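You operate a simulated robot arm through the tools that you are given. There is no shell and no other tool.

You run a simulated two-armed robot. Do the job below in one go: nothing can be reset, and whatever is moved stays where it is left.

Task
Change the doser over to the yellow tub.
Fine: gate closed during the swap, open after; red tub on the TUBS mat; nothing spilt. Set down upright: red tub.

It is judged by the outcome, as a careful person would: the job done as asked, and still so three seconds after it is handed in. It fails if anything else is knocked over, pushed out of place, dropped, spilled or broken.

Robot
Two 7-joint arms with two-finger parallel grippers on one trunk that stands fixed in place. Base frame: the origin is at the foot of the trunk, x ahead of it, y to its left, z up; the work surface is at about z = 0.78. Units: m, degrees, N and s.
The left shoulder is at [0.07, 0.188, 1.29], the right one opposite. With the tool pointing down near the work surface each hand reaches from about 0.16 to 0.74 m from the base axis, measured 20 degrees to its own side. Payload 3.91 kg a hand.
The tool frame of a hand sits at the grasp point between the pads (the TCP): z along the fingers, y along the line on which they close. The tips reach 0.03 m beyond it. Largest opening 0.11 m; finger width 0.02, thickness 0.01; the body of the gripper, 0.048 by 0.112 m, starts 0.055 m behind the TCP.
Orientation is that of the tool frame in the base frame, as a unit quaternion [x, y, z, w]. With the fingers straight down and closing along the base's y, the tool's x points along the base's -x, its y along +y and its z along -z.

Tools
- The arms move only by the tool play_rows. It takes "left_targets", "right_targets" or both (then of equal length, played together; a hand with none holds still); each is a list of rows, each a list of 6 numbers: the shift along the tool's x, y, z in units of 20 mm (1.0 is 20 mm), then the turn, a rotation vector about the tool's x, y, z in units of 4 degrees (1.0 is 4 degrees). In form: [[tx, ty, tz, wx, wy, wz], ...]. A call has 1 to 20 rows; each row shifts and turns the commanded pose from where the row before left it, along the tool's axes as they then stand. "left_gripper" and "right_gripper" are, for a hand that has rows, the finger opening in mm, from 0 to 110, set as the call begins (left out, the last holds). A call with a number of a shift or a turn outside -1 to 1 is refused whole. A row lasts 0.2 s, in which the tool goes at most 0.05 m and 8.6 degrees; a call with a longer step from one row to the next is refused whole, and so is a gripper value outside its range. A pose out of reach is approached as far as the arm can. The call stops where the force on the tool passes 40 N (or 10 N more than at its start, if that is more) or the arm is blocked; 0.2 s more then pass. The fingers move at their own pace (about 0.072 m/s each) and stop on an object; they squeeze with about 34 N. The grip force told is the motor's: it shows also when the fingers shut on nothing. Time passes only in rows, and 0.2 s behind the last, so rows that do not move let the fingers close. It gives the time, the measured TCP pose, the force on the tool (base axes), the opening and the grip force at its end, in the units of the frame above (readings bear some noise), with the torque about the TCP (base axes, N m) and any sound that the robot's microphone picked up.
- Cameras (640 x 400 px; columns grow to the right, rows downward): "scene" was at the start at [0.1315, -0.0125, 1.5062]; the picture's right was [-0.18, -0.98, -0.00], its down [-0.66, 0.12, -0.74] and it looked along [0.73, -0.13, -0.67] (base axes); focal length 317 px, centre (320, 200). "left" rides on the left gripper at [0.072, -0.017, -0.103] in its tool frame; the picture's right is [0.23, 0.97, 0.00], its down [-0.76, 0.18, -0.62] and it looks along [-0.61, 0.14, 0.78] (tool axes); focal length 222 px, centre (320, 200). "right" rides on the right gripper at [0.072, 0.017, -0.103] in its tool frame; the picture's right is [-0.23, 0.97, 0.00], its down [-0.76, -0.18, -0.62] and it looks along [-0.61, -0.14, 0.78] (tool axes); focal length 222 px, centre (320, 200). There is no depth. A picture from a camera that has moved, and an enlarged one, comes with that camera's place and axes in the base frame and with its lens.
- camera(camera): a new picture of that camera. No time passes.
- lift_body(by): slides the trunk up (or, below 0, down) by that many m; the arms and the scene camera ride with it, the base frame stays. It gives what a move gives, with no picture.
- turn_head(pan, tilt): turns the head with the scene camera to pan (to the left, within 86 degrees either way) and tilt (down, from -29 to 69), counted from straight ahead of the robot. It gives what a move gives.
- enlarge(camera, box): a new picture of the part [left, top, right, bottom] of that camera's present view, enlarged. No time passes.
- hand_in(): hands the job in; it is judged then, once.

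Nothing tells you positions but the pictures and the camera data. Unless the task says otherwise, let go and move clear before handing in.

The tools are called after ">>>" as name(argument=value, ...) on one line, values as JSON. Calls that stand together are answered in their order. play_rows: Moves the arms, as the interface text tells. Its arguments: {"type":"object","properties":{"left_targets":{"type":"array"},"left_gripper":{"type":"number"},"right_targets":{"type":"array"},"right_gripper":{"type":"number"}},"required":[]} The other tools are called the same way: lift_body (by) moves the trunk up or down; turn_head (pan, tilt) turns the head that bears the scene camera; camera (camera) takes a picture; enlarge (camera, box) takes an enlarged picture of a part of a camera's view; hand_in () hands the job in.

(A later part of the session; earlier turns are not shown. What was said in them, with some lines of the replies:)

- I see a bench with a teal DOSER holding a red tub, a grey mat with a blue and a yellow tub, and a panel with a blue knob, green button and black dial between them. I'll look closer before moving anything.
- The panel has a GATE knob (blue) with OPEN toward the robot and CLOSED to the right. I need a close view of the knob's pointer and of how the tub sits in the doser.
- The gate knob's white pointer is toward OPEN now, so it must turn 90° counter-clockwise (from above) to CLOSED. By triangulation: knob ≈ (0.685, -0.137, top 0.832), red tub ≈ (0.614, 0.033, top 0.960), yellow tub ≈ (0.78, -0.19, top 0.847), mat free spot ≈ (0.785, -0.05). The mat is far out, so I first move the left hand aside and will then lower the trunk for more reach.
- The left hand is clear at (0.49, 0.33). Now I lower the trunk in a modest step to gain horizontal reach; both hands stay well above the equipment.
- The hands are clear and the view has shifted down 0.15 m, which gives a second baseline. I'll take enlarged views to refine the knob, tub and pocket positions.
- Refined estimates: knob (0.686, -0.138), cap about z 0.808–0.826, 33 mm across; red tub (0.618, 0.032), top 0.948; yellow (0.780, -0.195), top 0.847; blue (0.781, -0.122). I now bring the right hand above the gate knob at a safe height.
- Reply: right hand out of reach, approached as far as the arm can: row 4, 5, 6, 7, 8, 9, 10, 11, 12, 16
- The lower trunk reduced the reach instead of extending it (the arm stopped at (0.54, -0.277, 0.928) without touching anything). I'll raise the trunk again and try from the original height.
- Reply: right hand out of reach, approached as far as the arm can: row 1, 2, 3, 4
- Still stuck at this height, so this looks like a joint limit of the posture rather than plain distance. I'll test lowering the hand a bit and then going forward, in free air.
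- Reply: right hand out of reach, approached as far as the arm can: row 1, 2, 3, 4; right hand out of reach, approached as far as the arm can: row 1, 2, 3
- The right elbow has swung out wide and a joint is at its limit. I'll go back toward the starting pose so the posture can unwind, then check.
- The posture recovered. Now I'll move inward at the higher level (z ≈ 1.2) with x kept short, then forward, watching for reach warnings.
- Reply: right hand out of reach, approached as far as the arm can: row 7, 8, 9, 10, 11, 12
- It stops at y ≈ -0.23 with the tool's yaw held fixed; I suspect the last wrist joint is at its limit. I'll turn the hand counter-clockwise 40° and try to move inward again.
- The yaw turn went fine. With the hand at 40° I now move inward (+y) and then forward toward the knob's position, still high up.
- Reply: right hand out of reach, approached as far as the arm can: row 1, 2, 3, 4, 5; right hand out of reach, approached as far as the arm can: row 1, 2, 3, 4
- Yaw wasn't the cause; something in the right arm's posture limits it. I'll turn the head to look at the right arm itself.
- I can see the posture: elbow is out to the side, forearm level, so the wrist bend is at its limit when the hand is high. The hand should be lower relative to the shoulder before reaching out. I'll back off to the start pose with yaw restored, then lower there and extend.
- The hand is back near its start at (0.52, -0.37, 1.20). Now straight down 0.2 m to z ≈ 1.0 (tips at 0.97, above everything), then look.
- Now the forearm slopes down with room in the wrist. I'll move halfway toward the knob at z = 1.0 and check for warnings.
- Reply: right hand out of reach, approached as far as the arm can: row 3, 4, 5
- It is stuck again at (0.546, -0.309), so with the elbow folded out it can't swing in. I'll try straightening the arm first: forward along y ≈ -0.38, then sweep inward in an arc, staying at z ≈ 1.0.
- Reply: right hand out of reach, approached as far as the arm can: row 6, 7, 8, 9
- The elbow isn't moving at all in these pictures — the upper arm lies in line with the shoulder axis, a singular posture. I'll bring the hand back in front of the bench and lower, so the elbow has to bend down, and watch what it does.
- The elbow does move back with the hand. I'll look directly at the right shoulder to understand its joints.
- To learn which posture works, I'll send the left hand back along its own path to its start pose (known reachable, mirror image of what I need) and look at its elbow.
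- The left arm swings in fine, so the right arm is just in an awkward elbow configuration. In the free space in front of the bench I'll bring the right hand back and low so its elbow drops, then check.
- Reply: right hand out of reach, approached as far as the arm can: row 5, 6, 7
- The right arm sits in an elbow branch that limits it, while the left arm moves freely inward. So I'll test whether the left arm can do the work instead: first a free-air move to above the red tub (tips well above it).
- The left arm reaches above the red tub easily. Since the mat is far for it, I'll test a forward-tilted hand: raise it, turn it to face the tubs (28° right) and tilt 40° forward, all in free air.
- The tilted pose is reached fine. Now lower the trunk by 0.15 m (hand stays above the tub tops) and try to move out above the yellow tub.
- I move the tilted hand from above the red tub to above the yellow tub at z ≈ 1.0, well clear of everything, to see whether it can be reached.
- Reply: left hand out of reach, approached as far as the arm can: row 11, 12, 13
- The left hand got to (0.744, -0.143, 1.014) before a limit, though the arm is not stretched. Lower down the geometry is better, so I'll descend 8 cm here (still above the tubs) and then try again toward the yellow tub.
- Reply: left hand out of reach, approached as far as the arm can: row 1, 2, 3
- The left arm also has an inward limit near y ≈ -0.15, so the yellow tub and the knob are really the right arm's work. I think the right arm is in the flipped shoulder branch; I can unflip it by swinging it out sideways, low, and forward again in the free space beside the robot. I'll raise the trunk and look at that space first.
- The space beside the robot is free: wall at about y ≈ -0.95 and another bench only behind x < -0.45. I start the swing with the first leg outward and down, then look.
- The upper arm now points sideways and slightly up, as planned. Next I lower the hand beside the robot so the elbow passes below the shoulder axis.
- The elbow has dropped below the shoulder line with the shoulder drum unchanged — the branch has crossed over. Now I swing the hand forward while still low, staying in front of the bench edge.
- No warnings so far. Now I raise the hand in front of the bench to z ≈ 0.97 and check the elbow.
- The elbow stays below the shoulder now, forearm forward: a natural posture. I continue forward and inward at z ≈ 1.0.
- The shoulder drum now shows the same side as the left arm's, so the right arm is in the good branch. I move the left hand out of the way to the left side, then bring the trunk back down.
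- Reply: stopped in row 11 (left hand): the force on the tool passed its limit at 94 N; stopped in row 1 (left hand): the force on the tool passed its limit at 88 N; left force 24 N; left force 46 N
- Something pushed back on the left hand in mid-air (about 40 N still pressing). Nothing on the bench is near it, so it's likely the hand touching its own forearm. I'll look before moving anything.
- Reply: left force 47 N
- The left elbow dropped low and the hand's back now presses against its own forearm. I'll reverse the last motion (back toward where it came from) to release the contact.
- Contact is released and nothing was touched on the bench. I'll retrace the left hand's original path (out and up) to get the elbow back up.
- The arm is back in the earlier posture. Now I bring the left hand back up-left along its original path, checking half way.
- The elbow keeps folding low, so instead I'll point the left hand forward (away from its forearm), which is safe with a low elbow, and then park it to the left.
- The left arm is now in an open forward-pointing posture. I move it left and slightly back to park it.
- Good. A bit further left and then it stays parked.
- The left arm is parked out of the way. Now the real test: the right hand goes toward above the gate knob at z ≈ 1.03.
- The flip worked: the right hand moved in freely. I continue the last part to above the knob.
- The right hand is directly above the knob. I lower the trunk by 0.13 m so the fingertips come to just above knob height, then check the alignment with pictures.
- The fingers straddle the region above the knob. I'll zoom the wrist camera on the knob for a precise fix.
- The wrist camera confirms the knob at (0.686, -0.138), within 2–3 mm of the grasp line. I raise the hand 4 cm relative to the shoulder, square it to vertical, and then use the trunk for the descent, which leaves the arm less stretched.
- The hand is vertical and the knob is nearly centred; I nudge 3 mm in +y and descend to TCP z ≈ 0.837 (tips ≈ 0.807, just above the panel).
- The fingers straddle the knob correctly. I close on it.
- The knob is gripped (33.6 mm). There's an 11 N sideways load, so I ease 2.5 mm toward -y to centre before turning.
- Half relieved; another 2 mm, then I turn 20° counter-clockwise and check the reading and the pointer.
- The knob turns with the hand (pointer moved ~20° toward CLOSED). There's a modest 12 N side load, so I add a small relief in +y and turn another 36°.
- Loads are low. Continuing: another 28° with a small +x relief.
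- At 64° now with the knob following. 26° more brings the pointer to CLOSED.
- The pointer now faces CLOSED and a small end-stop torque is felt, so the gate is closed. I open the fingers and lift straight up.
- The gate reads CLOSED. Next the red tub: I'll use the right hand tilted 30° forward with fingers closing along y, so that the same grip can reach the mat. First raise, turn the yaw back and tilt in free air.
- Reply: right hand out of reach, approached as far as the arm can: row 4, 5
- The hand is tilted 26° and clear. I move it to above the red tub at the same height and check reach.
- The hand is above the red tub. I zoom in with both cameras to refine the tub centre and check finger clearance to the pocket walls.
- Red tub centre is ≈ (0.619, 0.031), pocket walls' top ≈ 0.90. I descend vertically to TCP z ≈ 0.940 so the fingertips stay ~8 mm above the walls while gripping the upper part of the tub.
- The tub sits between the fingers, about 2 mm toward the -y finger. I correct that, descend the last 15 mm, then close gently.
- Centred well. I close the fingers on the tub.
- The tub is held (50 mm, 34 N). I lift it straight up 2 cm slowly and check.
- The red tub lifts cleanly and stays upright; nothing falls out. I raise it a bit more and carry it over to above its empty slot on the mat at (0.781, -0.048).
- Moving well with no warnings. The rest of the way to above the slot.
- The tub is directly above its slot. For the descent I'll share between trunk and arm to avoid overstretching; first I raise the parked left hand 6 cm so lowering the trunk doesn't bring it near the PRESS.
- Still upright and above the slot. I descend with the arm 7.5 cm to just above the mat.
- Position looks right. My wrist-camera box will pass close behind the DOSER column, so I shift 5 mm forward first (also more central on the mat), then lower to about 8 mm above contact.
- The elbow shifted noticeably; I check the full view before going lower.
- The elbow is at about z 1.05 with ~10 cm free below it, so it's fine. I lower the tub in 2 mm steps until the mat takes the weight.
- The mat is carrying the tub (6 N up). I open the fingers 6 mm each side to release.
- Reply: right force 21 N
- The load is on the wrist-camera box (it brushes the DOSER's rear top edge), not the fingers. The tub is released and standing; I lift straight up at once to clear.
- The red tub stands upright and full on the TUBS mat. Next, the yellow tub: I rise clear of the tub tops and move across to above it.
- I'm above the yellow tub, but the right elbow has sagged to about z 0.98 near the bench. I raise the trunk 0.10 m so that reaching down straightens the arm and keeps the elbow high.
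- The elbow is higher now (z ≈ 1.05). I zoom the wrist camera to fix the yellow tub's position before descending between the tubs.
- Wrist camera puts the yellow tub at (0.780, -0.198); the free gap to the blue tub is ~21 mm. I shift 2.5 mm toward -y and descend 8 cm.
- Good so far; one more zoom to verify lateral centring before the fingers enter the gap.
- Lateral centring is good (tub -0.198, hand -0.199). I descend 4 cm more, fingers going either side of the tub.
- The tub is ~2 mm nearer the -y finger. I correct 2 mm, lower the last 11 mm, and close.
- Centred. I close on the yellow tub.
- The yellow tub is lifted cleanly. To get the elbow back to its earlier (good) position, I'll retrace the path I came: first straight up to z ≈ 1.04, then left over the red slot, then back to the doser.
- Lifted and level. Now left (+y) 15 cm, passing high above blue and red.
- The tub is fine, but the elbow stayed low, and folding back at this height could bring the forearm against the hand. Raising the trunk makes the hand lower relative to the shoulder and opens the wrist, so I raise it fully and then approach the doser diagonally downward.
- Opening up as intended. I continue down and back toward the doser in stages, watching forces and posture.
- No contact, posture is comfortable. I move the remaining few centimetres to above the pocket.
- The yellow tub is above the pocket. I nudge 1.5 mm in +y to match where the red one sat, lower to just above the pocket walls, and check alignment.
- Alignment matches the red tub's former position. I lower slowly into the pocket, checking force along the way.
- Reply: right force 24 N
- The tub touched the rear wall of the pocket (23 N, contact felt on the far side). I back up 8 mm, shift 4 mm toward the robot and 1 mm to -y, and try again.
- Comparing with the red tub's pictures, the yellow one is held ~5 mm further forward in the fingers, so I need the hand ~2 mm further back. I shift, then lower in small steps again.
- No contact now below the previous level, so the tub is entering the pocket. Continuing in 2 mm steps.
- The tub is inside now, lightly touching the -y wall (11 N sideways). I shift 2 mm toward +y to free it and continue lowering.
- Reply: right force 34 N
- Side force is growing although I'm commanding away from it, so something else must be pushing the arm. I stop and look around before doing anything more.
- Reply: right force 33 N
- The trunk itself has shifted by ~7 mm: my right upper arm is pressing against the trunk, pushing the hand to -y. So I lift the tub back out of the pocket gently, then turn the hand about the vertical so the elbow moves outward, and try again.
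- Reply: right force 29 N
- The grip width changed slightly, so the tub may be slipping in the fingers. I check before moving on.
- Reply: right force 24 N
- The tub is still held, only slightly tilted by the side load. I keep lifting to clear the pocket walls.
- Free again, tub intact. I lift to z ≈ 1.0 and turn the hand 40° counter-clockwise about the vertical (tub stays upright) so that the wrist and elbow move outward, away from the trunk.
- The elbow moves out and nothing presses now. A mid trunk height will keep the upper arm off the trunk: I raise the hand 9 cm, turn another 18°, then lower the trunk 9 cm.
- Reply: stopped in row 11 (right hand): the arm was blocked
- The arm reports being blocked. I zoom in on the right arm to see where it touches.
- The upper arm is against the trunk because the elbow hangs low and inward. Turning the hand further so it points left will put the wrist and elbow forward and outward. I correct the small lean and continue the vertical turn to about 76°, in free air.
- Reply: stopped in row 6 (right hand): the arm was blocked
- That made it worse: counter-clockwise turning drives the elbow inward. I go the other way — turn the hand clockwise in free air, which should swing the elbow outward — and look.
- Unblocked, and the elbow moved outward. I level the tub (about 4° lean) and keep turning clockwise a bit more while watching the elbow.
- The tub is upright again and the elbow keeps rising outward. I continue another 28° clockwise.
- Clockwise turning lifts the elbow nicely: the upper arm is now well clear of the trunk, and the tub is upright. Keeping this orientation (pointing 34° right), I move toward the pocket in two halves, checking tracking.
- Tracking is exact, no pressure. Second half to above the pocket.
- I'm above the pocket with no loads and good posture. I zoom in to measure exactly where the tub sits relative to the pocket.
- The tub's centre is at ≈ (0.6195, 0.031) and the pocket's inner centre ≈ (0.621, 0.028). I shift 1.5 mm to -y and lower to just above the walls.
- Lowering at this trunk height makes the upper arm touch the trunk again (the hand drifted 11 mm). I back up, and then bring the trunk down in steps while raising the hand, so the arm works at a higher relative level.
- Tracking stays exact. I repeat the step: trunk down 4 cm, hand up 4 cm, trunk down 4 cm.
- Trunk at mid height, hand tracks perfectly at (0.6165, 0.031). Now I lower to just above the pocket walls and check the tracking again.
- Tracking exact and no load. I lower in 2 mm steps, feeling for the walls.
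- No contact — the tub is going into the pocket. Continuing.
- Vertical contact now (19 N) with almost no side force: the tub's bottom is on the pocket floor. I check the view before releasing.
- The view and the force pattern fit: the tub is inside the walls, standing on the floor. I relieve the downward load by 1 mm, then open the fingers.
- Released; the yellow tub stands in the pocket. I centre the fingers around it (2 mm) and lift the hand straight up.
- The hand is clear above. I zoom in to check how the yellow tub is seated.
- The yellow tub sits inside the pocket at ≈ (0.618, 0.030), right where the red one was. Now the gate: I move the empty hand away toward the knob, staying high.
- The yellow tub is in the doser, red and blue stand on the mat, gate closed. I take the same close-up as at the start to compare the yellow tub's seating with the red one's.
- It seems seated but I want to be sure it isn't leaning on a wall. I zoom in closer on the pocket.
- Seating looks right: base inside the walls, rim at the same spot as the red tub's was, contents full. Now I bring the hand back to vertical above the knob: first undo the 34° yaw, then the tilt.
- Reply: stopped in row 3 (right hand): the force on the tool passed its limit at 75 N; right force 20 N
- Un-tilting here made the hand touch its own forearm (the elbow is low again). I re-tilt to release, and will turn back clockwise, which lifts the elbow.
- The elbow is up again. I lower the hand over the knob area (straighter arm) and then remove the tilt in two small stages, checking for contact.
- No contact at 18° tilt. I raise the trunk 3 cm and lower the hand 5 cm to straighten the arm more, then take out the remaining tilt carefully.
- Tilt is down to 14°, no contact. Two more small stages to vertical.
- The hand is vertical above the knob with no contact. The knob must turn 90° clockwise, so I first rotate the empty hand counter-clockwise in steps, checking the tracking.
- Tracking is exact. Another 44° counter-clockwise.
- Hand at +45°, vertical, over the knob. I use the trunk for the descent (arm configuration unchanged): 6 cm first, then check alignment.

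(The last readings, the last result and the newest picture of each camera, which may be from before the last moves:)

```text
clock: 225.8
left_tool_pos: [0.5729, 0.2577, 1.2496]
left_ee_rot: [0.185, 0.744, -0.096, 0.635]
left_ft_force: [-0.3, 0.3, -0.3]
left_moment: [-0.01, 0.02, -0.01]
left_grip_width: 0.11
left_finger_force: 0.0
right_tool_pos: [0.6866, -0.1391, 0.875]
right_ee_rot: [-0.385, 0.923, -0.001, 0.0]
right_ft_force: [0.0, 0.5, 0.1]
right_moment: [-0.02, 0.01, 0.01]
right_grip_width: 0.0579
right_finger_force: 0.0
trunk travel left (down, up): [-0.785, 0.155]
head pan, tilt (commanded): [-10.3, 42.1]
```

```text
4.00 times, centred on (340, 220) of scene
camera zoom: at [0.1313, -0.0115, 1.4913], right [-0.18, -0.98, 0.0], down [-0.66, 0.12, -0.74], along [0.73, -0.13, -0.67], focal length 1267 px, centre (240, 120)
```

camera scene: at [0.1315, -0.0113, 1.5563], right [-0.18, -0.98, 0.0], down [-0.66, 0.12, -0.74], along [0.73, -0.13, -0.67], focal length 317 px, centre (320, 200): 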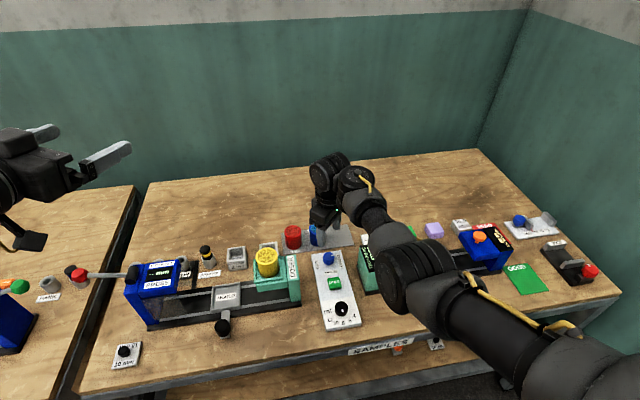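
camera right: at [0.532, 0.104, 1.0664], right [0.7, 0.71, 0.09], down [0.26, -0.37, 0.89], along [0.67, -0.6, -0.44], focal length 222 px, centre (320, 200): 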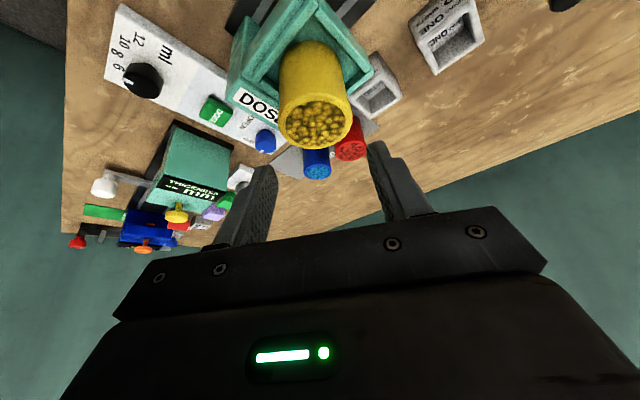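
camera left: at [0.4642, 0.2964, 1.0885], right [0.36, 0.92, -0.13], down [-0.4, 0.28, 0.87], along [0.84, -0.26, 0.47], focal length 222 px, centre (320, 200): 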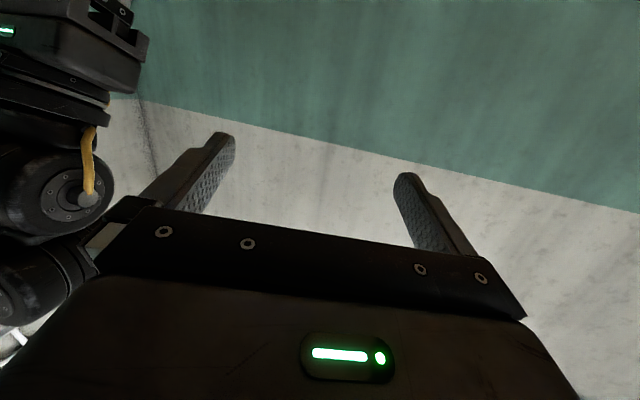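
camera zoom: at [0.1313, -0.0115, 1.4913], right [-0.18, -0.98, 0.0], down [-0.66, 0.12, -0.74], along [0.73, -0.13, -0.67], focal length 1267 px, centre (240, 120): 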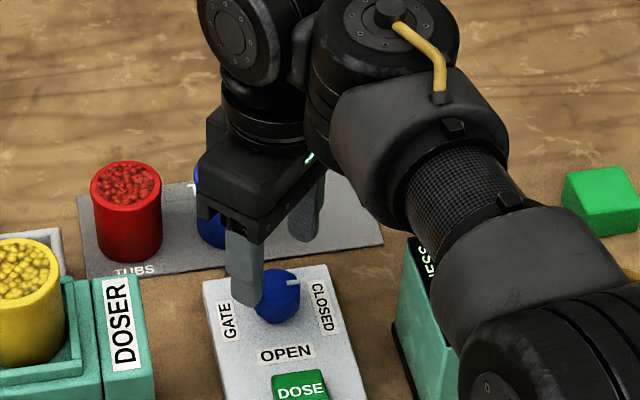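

The knob is nearly centred under the hand (within 2 mm). I apply the small correction and lower the trunk the last 3.7 cm so the fingers straddle the knob.

>>> play_rows(right_targets=[[0.09, 0.035, 0, 0, 0, 0], [0, 0, 0, 0, 0, 0]])

>>> lift_body(by=-0.036)

>>> enlarge(camera="right", box=[220, 80, 420, 240])

```text
clock: 226.4
left_tool_pos: [0.5738, 0.2581, 1.2492]
left_ee_rot: [0.185, 0.744, -0.096, 0.635]
left_ft_force: [-0.2, 0.3, 0.0]
left_moment: [0.0, 0.0, 0.02]
left_grip_width: 0.1099
left_finger_force: 0.0
right_tool_pos: [0.6862, -0.1403, 0.8749]
right_ee_rot: [-0.385, 0.923, 0.0, -0.001]
right_ft_force: [-0.4, 0.6, 0.1]
right_moment: [-0.01, 0.02, -0.01]
right_grip_width: 0.0581
right_finger_force: 0.0
trunk travel left (down, up): [-0.785, 0.155]
head pan, tilt (commanded): [-10.3, 42.1]
```

```text
clock: 227.2
left_tool_pos: [0.5724, 0.2583, 1.2136]
left_ee_rot: [0.185, 0.744, -0.096, 0.635]
left_ft_force: [-0.3, 0.7, 0.2]
left_moment: [-0.04, 0.03, 0.0]
left_grip_width: 0.1098
left_finger_force: 0.0
right_tool_pos: [0.6852, -0.1397, 0.8396]
right_ee_rot: [-0.385, 0.923, 0.0, -0.001]
right_ft_force: [-0.6, 0.1, 0.3]
right_moment: [0.0, 0.01, 0.0]
right_grip_width: 0.058
right_finger_force: 0.0
trunk travel left (down, up): [-0.749, 0.191]
head pan, tilt (commanded): [-10.3, 42.1]
```

```text
2.50 times, centred on (320, 160) of right
camera zoom: at [0.6231, -0.1791, 0.9423], right [-0.53, 0.85, 0.0], down [0.66, 0.42, 0.62], along [0.53, 0.33, -0.78], focal length 555 px, centre (320, 300)
```

zoom: 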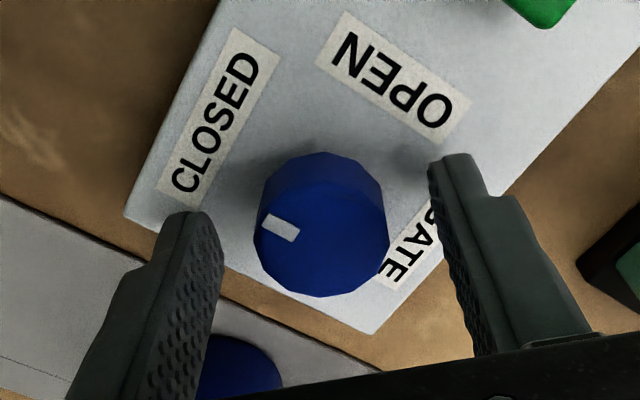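

Fingers straddle the knob without touching. I close on it.

>>> play_rows(right_targets=[[0, 0, 0.1, 0, 0, 0], [0, 0, 0, 0, 0, 0]], right_gripper=58)

>>> play_rows(right_targets=[[0, 0, 0, 0, 0, 0], [0, 0, 0, 0, 0, 0], [0, 0, 0, 0, 0, 0], [0, 0, 0, 0, 0, 0]], right_gripper=15)

```text
clock: 227.8
left_tool_pos: [0.5746, 0.2577, 1.2145]
left_ee_rot: [0.185, 0.744, -0.096, 0.635]
left_ft_force: [0.1, -0.3, 0.7]
left_moment: [0.02, -0.01, 0.0]
left_grip_width: 0.1098
left_finger_force: 0.0
right_tool_pos: [0.685, -0.1405, 0.8371]
right_ee_rot: [-0.385, 0.923, 0.0, -0.001]
right_ft_force: [0.0, -0.4, 1.1]
right_moment: [0.03, -0.01, 0.03]
right_grip_width: 0.0581
right_finger_force: 0.0
trunk travel left (down, up): [-0.749, 0.191]
head pan, tilt (commanded): [-10.3, 42.1]
```

```text
clock: 228.8
left_tool_pos: [0.5733, 0.2585, 1.2121]
left_ee_rot: [0.185, 0.744, -0.096, 0.635]
left_ft_force: [0.4, 0.7, -0.3]
left_moment: [0.0, -0.01, 0.0]
left_grip_width: 0.1098
left_finger_force: 0.1
right_tool_pos: [0.6848, -0.1391, 0.837]
right_ee_rot: [-0.386, 0.923, -0.001, -0.001]
right_ft_force: [-3.0, 3.0, -2.3]
right_moment: [0.12, 0.18, -0.05]
right_grip_width: 0.0327
right_finger_force: 44.9
trunk travel left (down, up): [-0.749, 0.191]
head pan, tilt (commanded): [-10.3, 42.1]
```

Gripped with little side load. I turn clockwise 24° and check.

>>> play_rows(right_targets=[[0, 0, 0, 0, 0, 1], [0, 0, 0, 0, 0, 1], [0, 0, 0, 0, 0, 1], [0, 0, 0, 0, 0, 1], [0, 0, 0, 0, 0, 1], [0, 0, 0, 0, 0, 1], [0, 0, 0, 0, 0, 0]])

>>> enlarge(camera="right", box=[220, 80, 420, 240])

```text
clock: 230.4
left_tool_pos: [0.5725, 0.2587, 1.2133]
left_ee_rot: [0.184, 0.744, -0.095, 0.635]
left_ft_force: [-0.1, -0.2, 0.6]
left_moment: [-0.01, -0.02, -0.01]
left_grip_width: 0.1101
left_finger_force: 0.0
right_tool_pos: [0.6863, -0.139, 0.8364]
right_ee_rot: [-0.183, 0.983, -0.001, -0.002]
right_ft_force: [-1.9, 2.7, -0.3]
right_moment: [-0.06, 0.71, 0.0]
right_grip_width: 0.0327
right_finger_force: 44.4
trunk travel left (down, up): [-0.749, 0.191]
head pan, tilt (commanded): [-10.3, 42.1]
```

```text
2.50 times, centred on (320, 160) of right
camera zoom: at [0.6127, -0.1494, 0.9399], right [-0.14, 0.99, 0.0], down [0.78, 0.11, 0.62], along [0.62, 0.09, -0.78], focal length 555 px, centre (320, 300)
```

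zoom: 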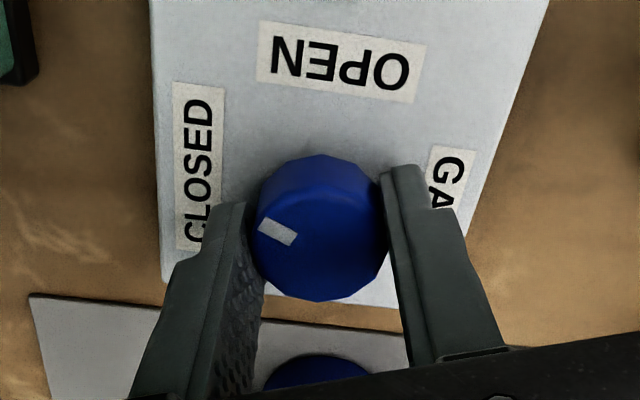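

The knob follows, loads are small. I continue clockwise another 40°, then the rest.

>>> play_rows(right_targets=[[0, 0, 0, 0, 0, 1], [0, 0, 0, 0, 0, 1], [0, 0, 0, 0, 0, 1], [0, 0, 0, 0, 0, 1], [0, 0, 0, 0, 0, 1], [0, 0, 0, 0, 0, 1], [0, 0, 0, 0, 0, 1], [0, 0, 0, 0, 0, 1], [0, 0, 0, 0, 0, 1], [0, 0, 0, 0, 0, 1], [0, 0, 0, 0, 0, 0]])

>>> enlarge(camera="right", box=[220, 80, 420, 240])

```text
clock: 232.8
left_tool_pos: [0.5737, 0.2568, 1.2135]
left_ee_rot: [0.184, 0.744, -0.095, 0.635]
left_ft_force: [0.9, -0.4, -0.6]
left_moment: [0.01, 0.0, 0.02]
left_grip_width: 0.11
left_finger_force: 0.0
right_tool_pos: [0.685, -0.14, 0.8355]
right_ee_rot: [0.163, 0.987, -0.001, -0.001]
right_ft_force: [-2.7, -1.3, 0.5]
right_moment: [0.31, 0.75, 0.01]
right_grip_width: 0.0325
right_finger_force: 45.7
trunk travel left (down, up): [-0.749, 0.191]
head pan, tilt (commanded): [-10.3, 42.1]
```

```text
2.50 times, centred on (320, 160) of right
camera zoom: at [0.6232, -0.1001, 0.9398], right [0.53, 0.85, 0.0], down [0.66, -0.41, 0.62], along [0.53, -0.33, -0.78], focal length 555 px, centre (320, 300)
```

zoom: 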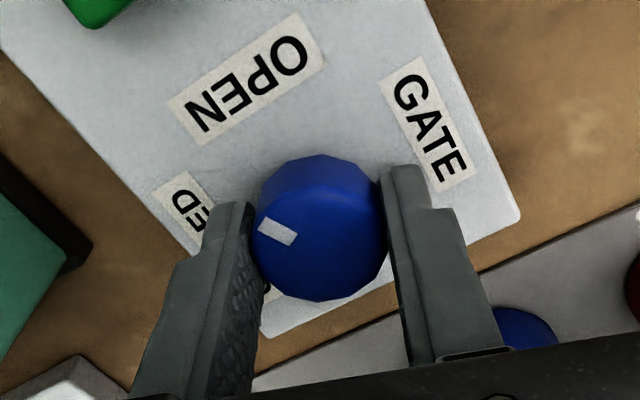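

64° done; 26° remain to reach OPEN.

>>> play_rows(right_targets=[[0, 0, 0, 0, 0, 1], [0, 0, 0, 0, 0, 1], [0, 0, 0, 0, 0, 1], [0, 0, 0, 0, 0, 1], [0, 0, 0, 0, 0, 1], [0, 0, 0, 0, 0, 1], [0, 0, 0, 0, 0, 0.5], [0, 0, 0, 0, 0, 0]])

>>> enlarge(camera="right", box=[220, 80, 420, 240])

```text
clock: 234.7
left_tool_pos: [0.574, 0.2572, 1.2128]
left_ee_rot: [0.185, 0.744, -0.096, 0.635]
left_ft_force: [0.4, -0.9, 0.0]
left_moment: [0.01, 0.02, 0.01]
left_grip_width: 0.1097
left_finger_force: 0.1
right_tool_pos: [0.6858, -0.141, 0.836]
right_ee_rot: [0.381, 0.924, -0.002, -0.001]
right_ft_force: [-3.4, -2.7, -0.2]
right_moment: [0.53, 0.43, 0.01]
right_grip_width: 0.0328
right_finger_force: 45.2
trunk travel left (down, up): [-0.749, 0.191]
head pan, tilt (commanded): [-10.3, 42.1]
```

```text
2.50 times, centred on (320, 160) of right
camera zoom: at [0.6467, -0.0767, 0.9397], right [0.85, 0.53, 0.0], down [0.42, -0.66, 0.62], along [0.33, -0.53, -0.78], focal length 555 px, centre (320, 300)
```

zoom: 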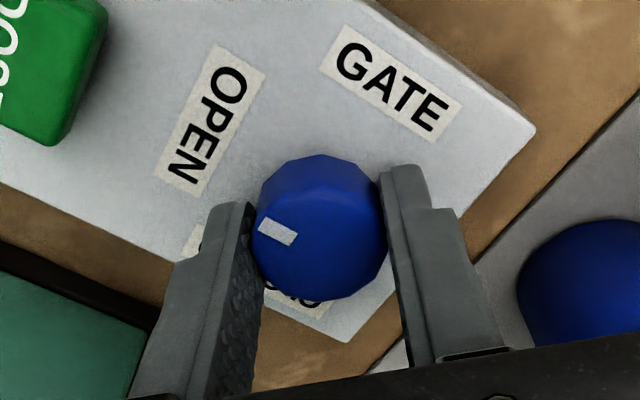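

Total 90° now. I nudge 1.5° more to feel for the end stop, then check the pointer.

>>> play_rows(right_targets=[[0, 0, 0, 0, 0, 0.4], [0, 0, 0, 0, 0, 0]])

>>> enlarge(camera="scene", box=[300, 200, 364, 250])

```text
clock: 235.2
left_tool_pos: [0.5727, 0.257, 1.2128]
left_ee_rot: [0.185, 0.744, -0.095, 0.635]
left_ft_force: [0.6, 0.5, 0.1]
left_moment: [0.01, -0.01, -0.01]
left_grip_width: 0.1101
left_finger_force: 0.0
right_tool_pos: [0.6853, -0.1406, 0.8363]
right_ee_rot: [0.393, 0.92, -0.002, -0.001]
right_ft_force: [-1.9, -4.8, -1.0]
right_moment: [-0.16, -0.29, 0.94]
right_grip_width: 0.0326
right_finger_force: 45.6
trunk travel left (down, up): [-0.749, 0.191]
head pan, tilt (commanded): [-10.3, 42.1]
```

```text
8.00 times, centred on (332, 225) of scene
camera zoom: at [0.1312, -0.0122, 1.4553], right [-0.18, -0.98, 0.0], down [-0.66, 0.12, -0.74], along [0.73, -0.13, -0.67], focal length 2535 px, centre (224, 0)
```

zoom: 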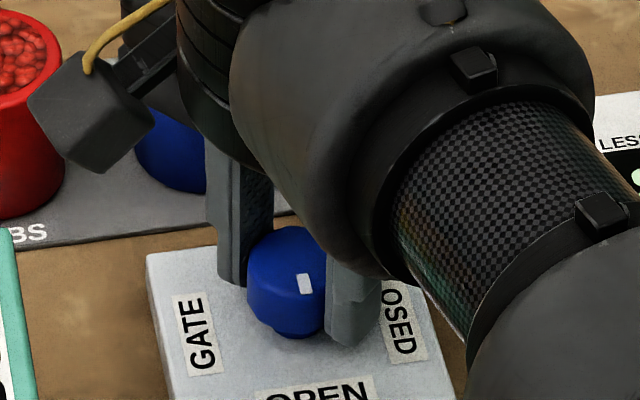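

The end stop is felt (0.9 N·m) and the pointer faces OPEN. I release the knob and rise using the trunk.

>>> play_rows(right_targets=[[0, 0, 0, 0, 0, -0.2], [0, 0, 0, 0, 0, 0]])

>>> play_rows(right_targets=[[0, 0, 0, 0, 0, 0], [0, 0, 0, 0, 0, 0], [0, 0, 0, 0, 0, 0]], right_gripper=56)

>>> lift_body(by=0.1)

>>> camera(camera="scene")

>>> enlarge(camera="right", box=[220, 40, 420, 220])

```text
clock: 235.8
left_tool_pos: [0.5743, 0.2572, 1.2134]
left_ee_rot: [0.185, 0.743, -0.096, 0.636]
left_ft_force: [0.0, -1.0, -0.3]
left_moment: [0.01, 0.03, -0.01]
left_grip_width: 0.1101
left_finger_force: 0.0
right_tool_pos: [0.6867, -0.1409, 0.837]
right_ee_rot: [0.388, 0.922, -0.001, 0.0]
right_ft_force: [-3.2, -4.2, -3.1]
right_moment: [-0.63, -0.98, -0.01]
right_grip_width: 0.0324
right_finger_force: 44.8
trunk travel left (down, up): [-0.749, 0.191]
head pan, tilt (commanded): [-10.3, 42.1]
```

```text
clock: 236.7
left_tool_pos: [0.5744, 0.2584, 1.214]
left_ee_rot: [0.184, 0.744, -0.095, 0.635]
left_ft_force: [0.2, 0.2, -0.9]
left_moment: [-0.01, -0.01, 0.0]
left_grip_width: 0.1097
left_finger_force: 0.1
right_tool_pos: [0.6859, -0.1398, 0.837]
right_ee_rot: [0.387, 0.922, -0.002, -0.001]
right_ft_force: [-0.1, -0.3, 0.9]
right_moment: [-0.03, 0.0, 0.02]
right_grip_width: 0.0562
right_finger_force: 0.0
trunk travel left (down, up): [-0.749, 0.191]
head pan, tilt (commanded): [-10.3, 42.1]
```

```text
clock: 238.0
left_tool_pos: [0.5743, 0.2583, 1.3134]
left_ee_rot: [0.184, 0.744, -0.096, 0.635]
left_ft_force: [-1.2, -0.6, 0.0]
left_moment: [-0.02, 0.01, 0.01]
left_grip_width: 0.1101
left_finger_force: 0.1
right_tool_pos: [0.686, -0.1396, 0.9352]
right_ee_rot: [0.387, 0.922, -0.002, -0.001]
right_ft_force: [0.1, -0.2, -0.1]
right_moment: [0.02, -0.01, 0.01]
right_grip_width: 0.056
right_finger_force: 0.1
trunk travel left (down, up): [-0.849, 0.091]
head pan, tilt (commanded): [-10.3, 42.1]
```

```text
taken
camera scene: at [0.1318, -0.0113, 1.5552], right [-0.18, -0.98, 0.0], down [-0.66, 0.12, -0.74], along [0.73, -0.13, -0.67], focal length 317 px, centre (320, 200)
```

scene: 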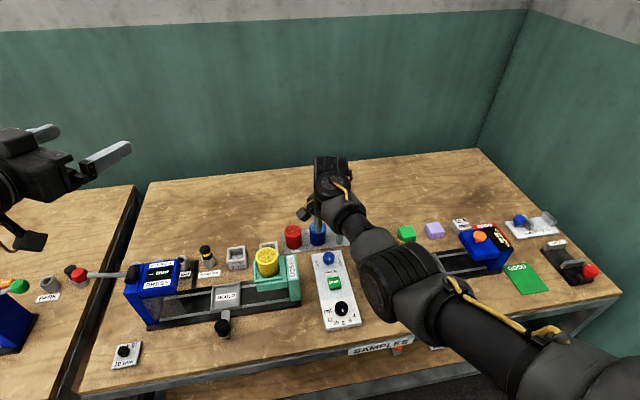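

```text
2.22 times, centred on (320, 130) of right
camera zoom: at [0.6479, -0.0755, 1.0396], right [0.85, 0.52, 0.0], down [0.41, -0.67, 0.62], along [0.32, -0.53, -0.78], focal length 494 px, centre (320, 356)
```

zoom: 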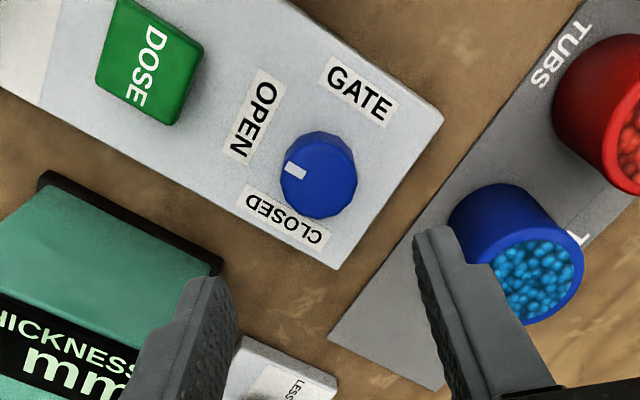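

The gate pointer is at OPEN. I raise the trunk further so both hands are well clear, then take final close-ups of the yellow tub, the mat and the knob.

>>> lift_body(by=0.085)

>>> camera(camera="scene")

>>> enlarge(camera="scene", box=[225, 225, 365, 325])

>>> enlarge(camera="scene", box=[250, 250, 305, 305])

```text
clock: 239.2
left_tool_pos: [0.5746, 0.2584, 1.3979]
left_ee_rot: [0.184, 0.744, -0.096, 0.635]
left_ft_force: [-0.5, 0.0, -0.3]
left_moment: [0.0, -0.02, -0.01]
left_grip_width: 0.1099
left_finger_force: 0.2
right_tool_pos: [0.6857, -0.1398, 1.0215]
right_ee_rot: [0.387, 0.922, -0.001, -0.001]
right_ft_force: [0.2, 0.6, 1.1]
right_moment: [0.0, -0.02, -0.02]
right_grip_width: 0.056
right_finger_force: 0.1
trunk travel left (down, up): [-0.934, 0.006]
head pan, tilt (commanded): [-10.3, 42.1]
```

```text
taken
camera scene: at [0.1317, -0.0113, 1.6402], right [-0.18, -0.98, 0.0], down [-0.66, 0.12, -0.74], along [0.73, -0.13, -0.67], focal length 317 px, centre (320, 200)
```

scene: 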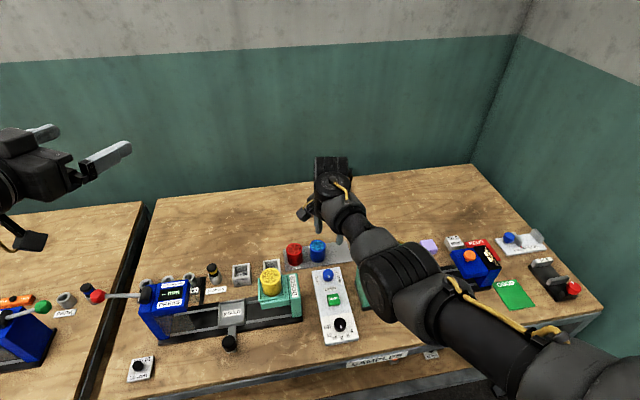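

```text
4.00 times, centred on (295, 275) of scene
camera zoom: at [0.1317, -0.0113, 1.6402], right [-0.18, -0.98, 0.0], down [-0.66, 0.12, -0.74], along [0.73, -0.13, -0.67], focal length 1267 px, centre (420, -100)
```

zoom: 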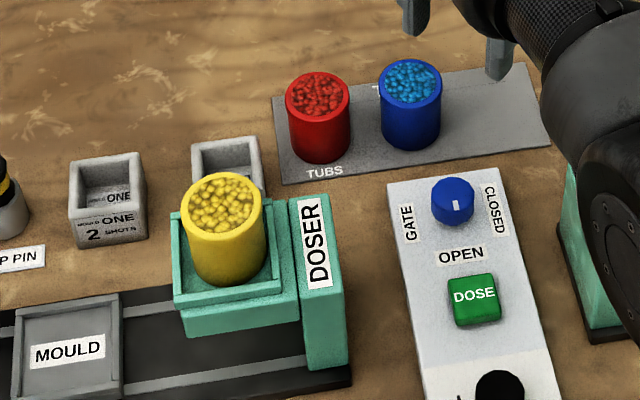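

```text
7.27 times, centred on (278, 278) of scene
camera zoom: at [0.1317, -0.0113, 1.6402], right [-0.18, -0.98, 0.0], down [-0.66, 0.12, -0.74], along [0.73, -0.13, -0.67], focal length 2304 px, centre (629, -364)
```

zoom: 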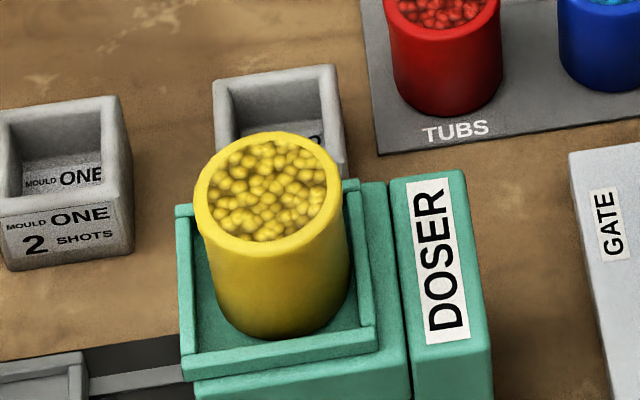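

Everything looks in place. One more high-zoom check that the yellow tub stands flat (comparing its rim and sides with the red one).

>>> enlarge(camera="scene", box=[254, 262, 290, 300])

>>> enlarge(camera="scene", box=[282, 236, 332, 270])

>>> enlarge(camera="scene", box=[310, 262, 350, 292])

```text
10.53 times, centred on (272, 281) of scene
camera zoom: at [0.1317, -0.0113, 1.6402], right [-0.18, -0.98, 0.0], down [-0.66, 0.12, -0.74], along [0.73, -0.13, -0.67], focal length 3335 px, centre (825, -653)
```

zoom: 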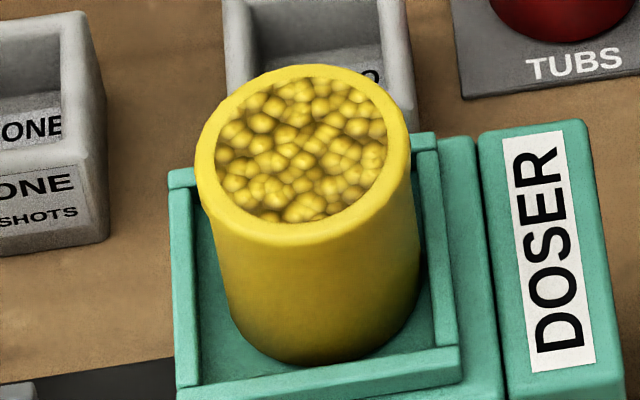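

```text
11.76 times, centred on (307, 253) of scene
camera zoom: at [0.1317, -0.0113, 1.6402], right [-0.18, -0.98, 0.0], down [-0.66, 0.12, -0.74], along [0.73, -0.13, -0.67], focal length 3728 px, centre (473, -424)
```

zoom: 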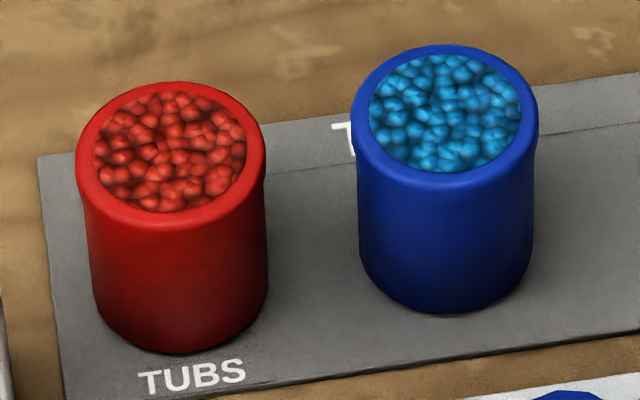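

```text
13.33 times, centred on (330, 277) of scene
camera zoom: at [0.1317, -0.0113, 1.6402], right [-0.18, -0.98, 0.0], down [-0.66, 0.12, -0.74], along [0.73, -0.13, -0.67], focal length 4224 px, centre (187, -827)
```

zoom: 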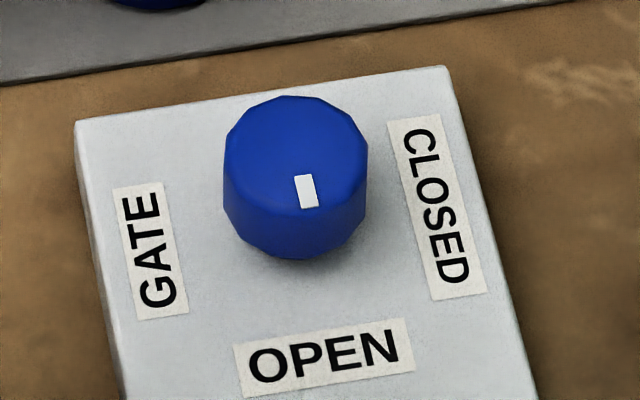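

The job is done as asked:
- The yellow tub stands flat and full in the doser.
- The red tub is upright on the TUBS mat next to the blue one.
- The gate knob points to OPEN.
- I see nothing spilled or out of place, and both hands are clear.

I hand in.

>>> hand_in()

```text
The job is handed in.
```

The doser is changed over to the yellow tub. The gate was closed for the whole swap and is open again.

- **Yellow tub:** it is in the doser pocket, full, at about the spot where the red tub was. Zoomed in, it looks flat to within a degree or two, about as finely as I could judge from the pictures.
- **Red tub:** it stands upright and full on the TUBS mat, next to the blue one. When I let go it dropped a few millimetres, because the camera on my wrist touched the back edge of the doser first.
- **Gate:** the pointer is at OPEN. I turned it until I felt the end stop.
- **Spills and surroundings:** I saw nothing spilled and nothing out of place in the last pictures.

**Contacts along the way:**
- The yellow tub touched the pocket walls on the first tries. I lifted it out and set it in again at a better angle.
- My arms bumped against themselves or the trunk a few times in mid-air, clear of the bench. While I was carrying the yellow tub, one of those bumps leaned it by about 4°.
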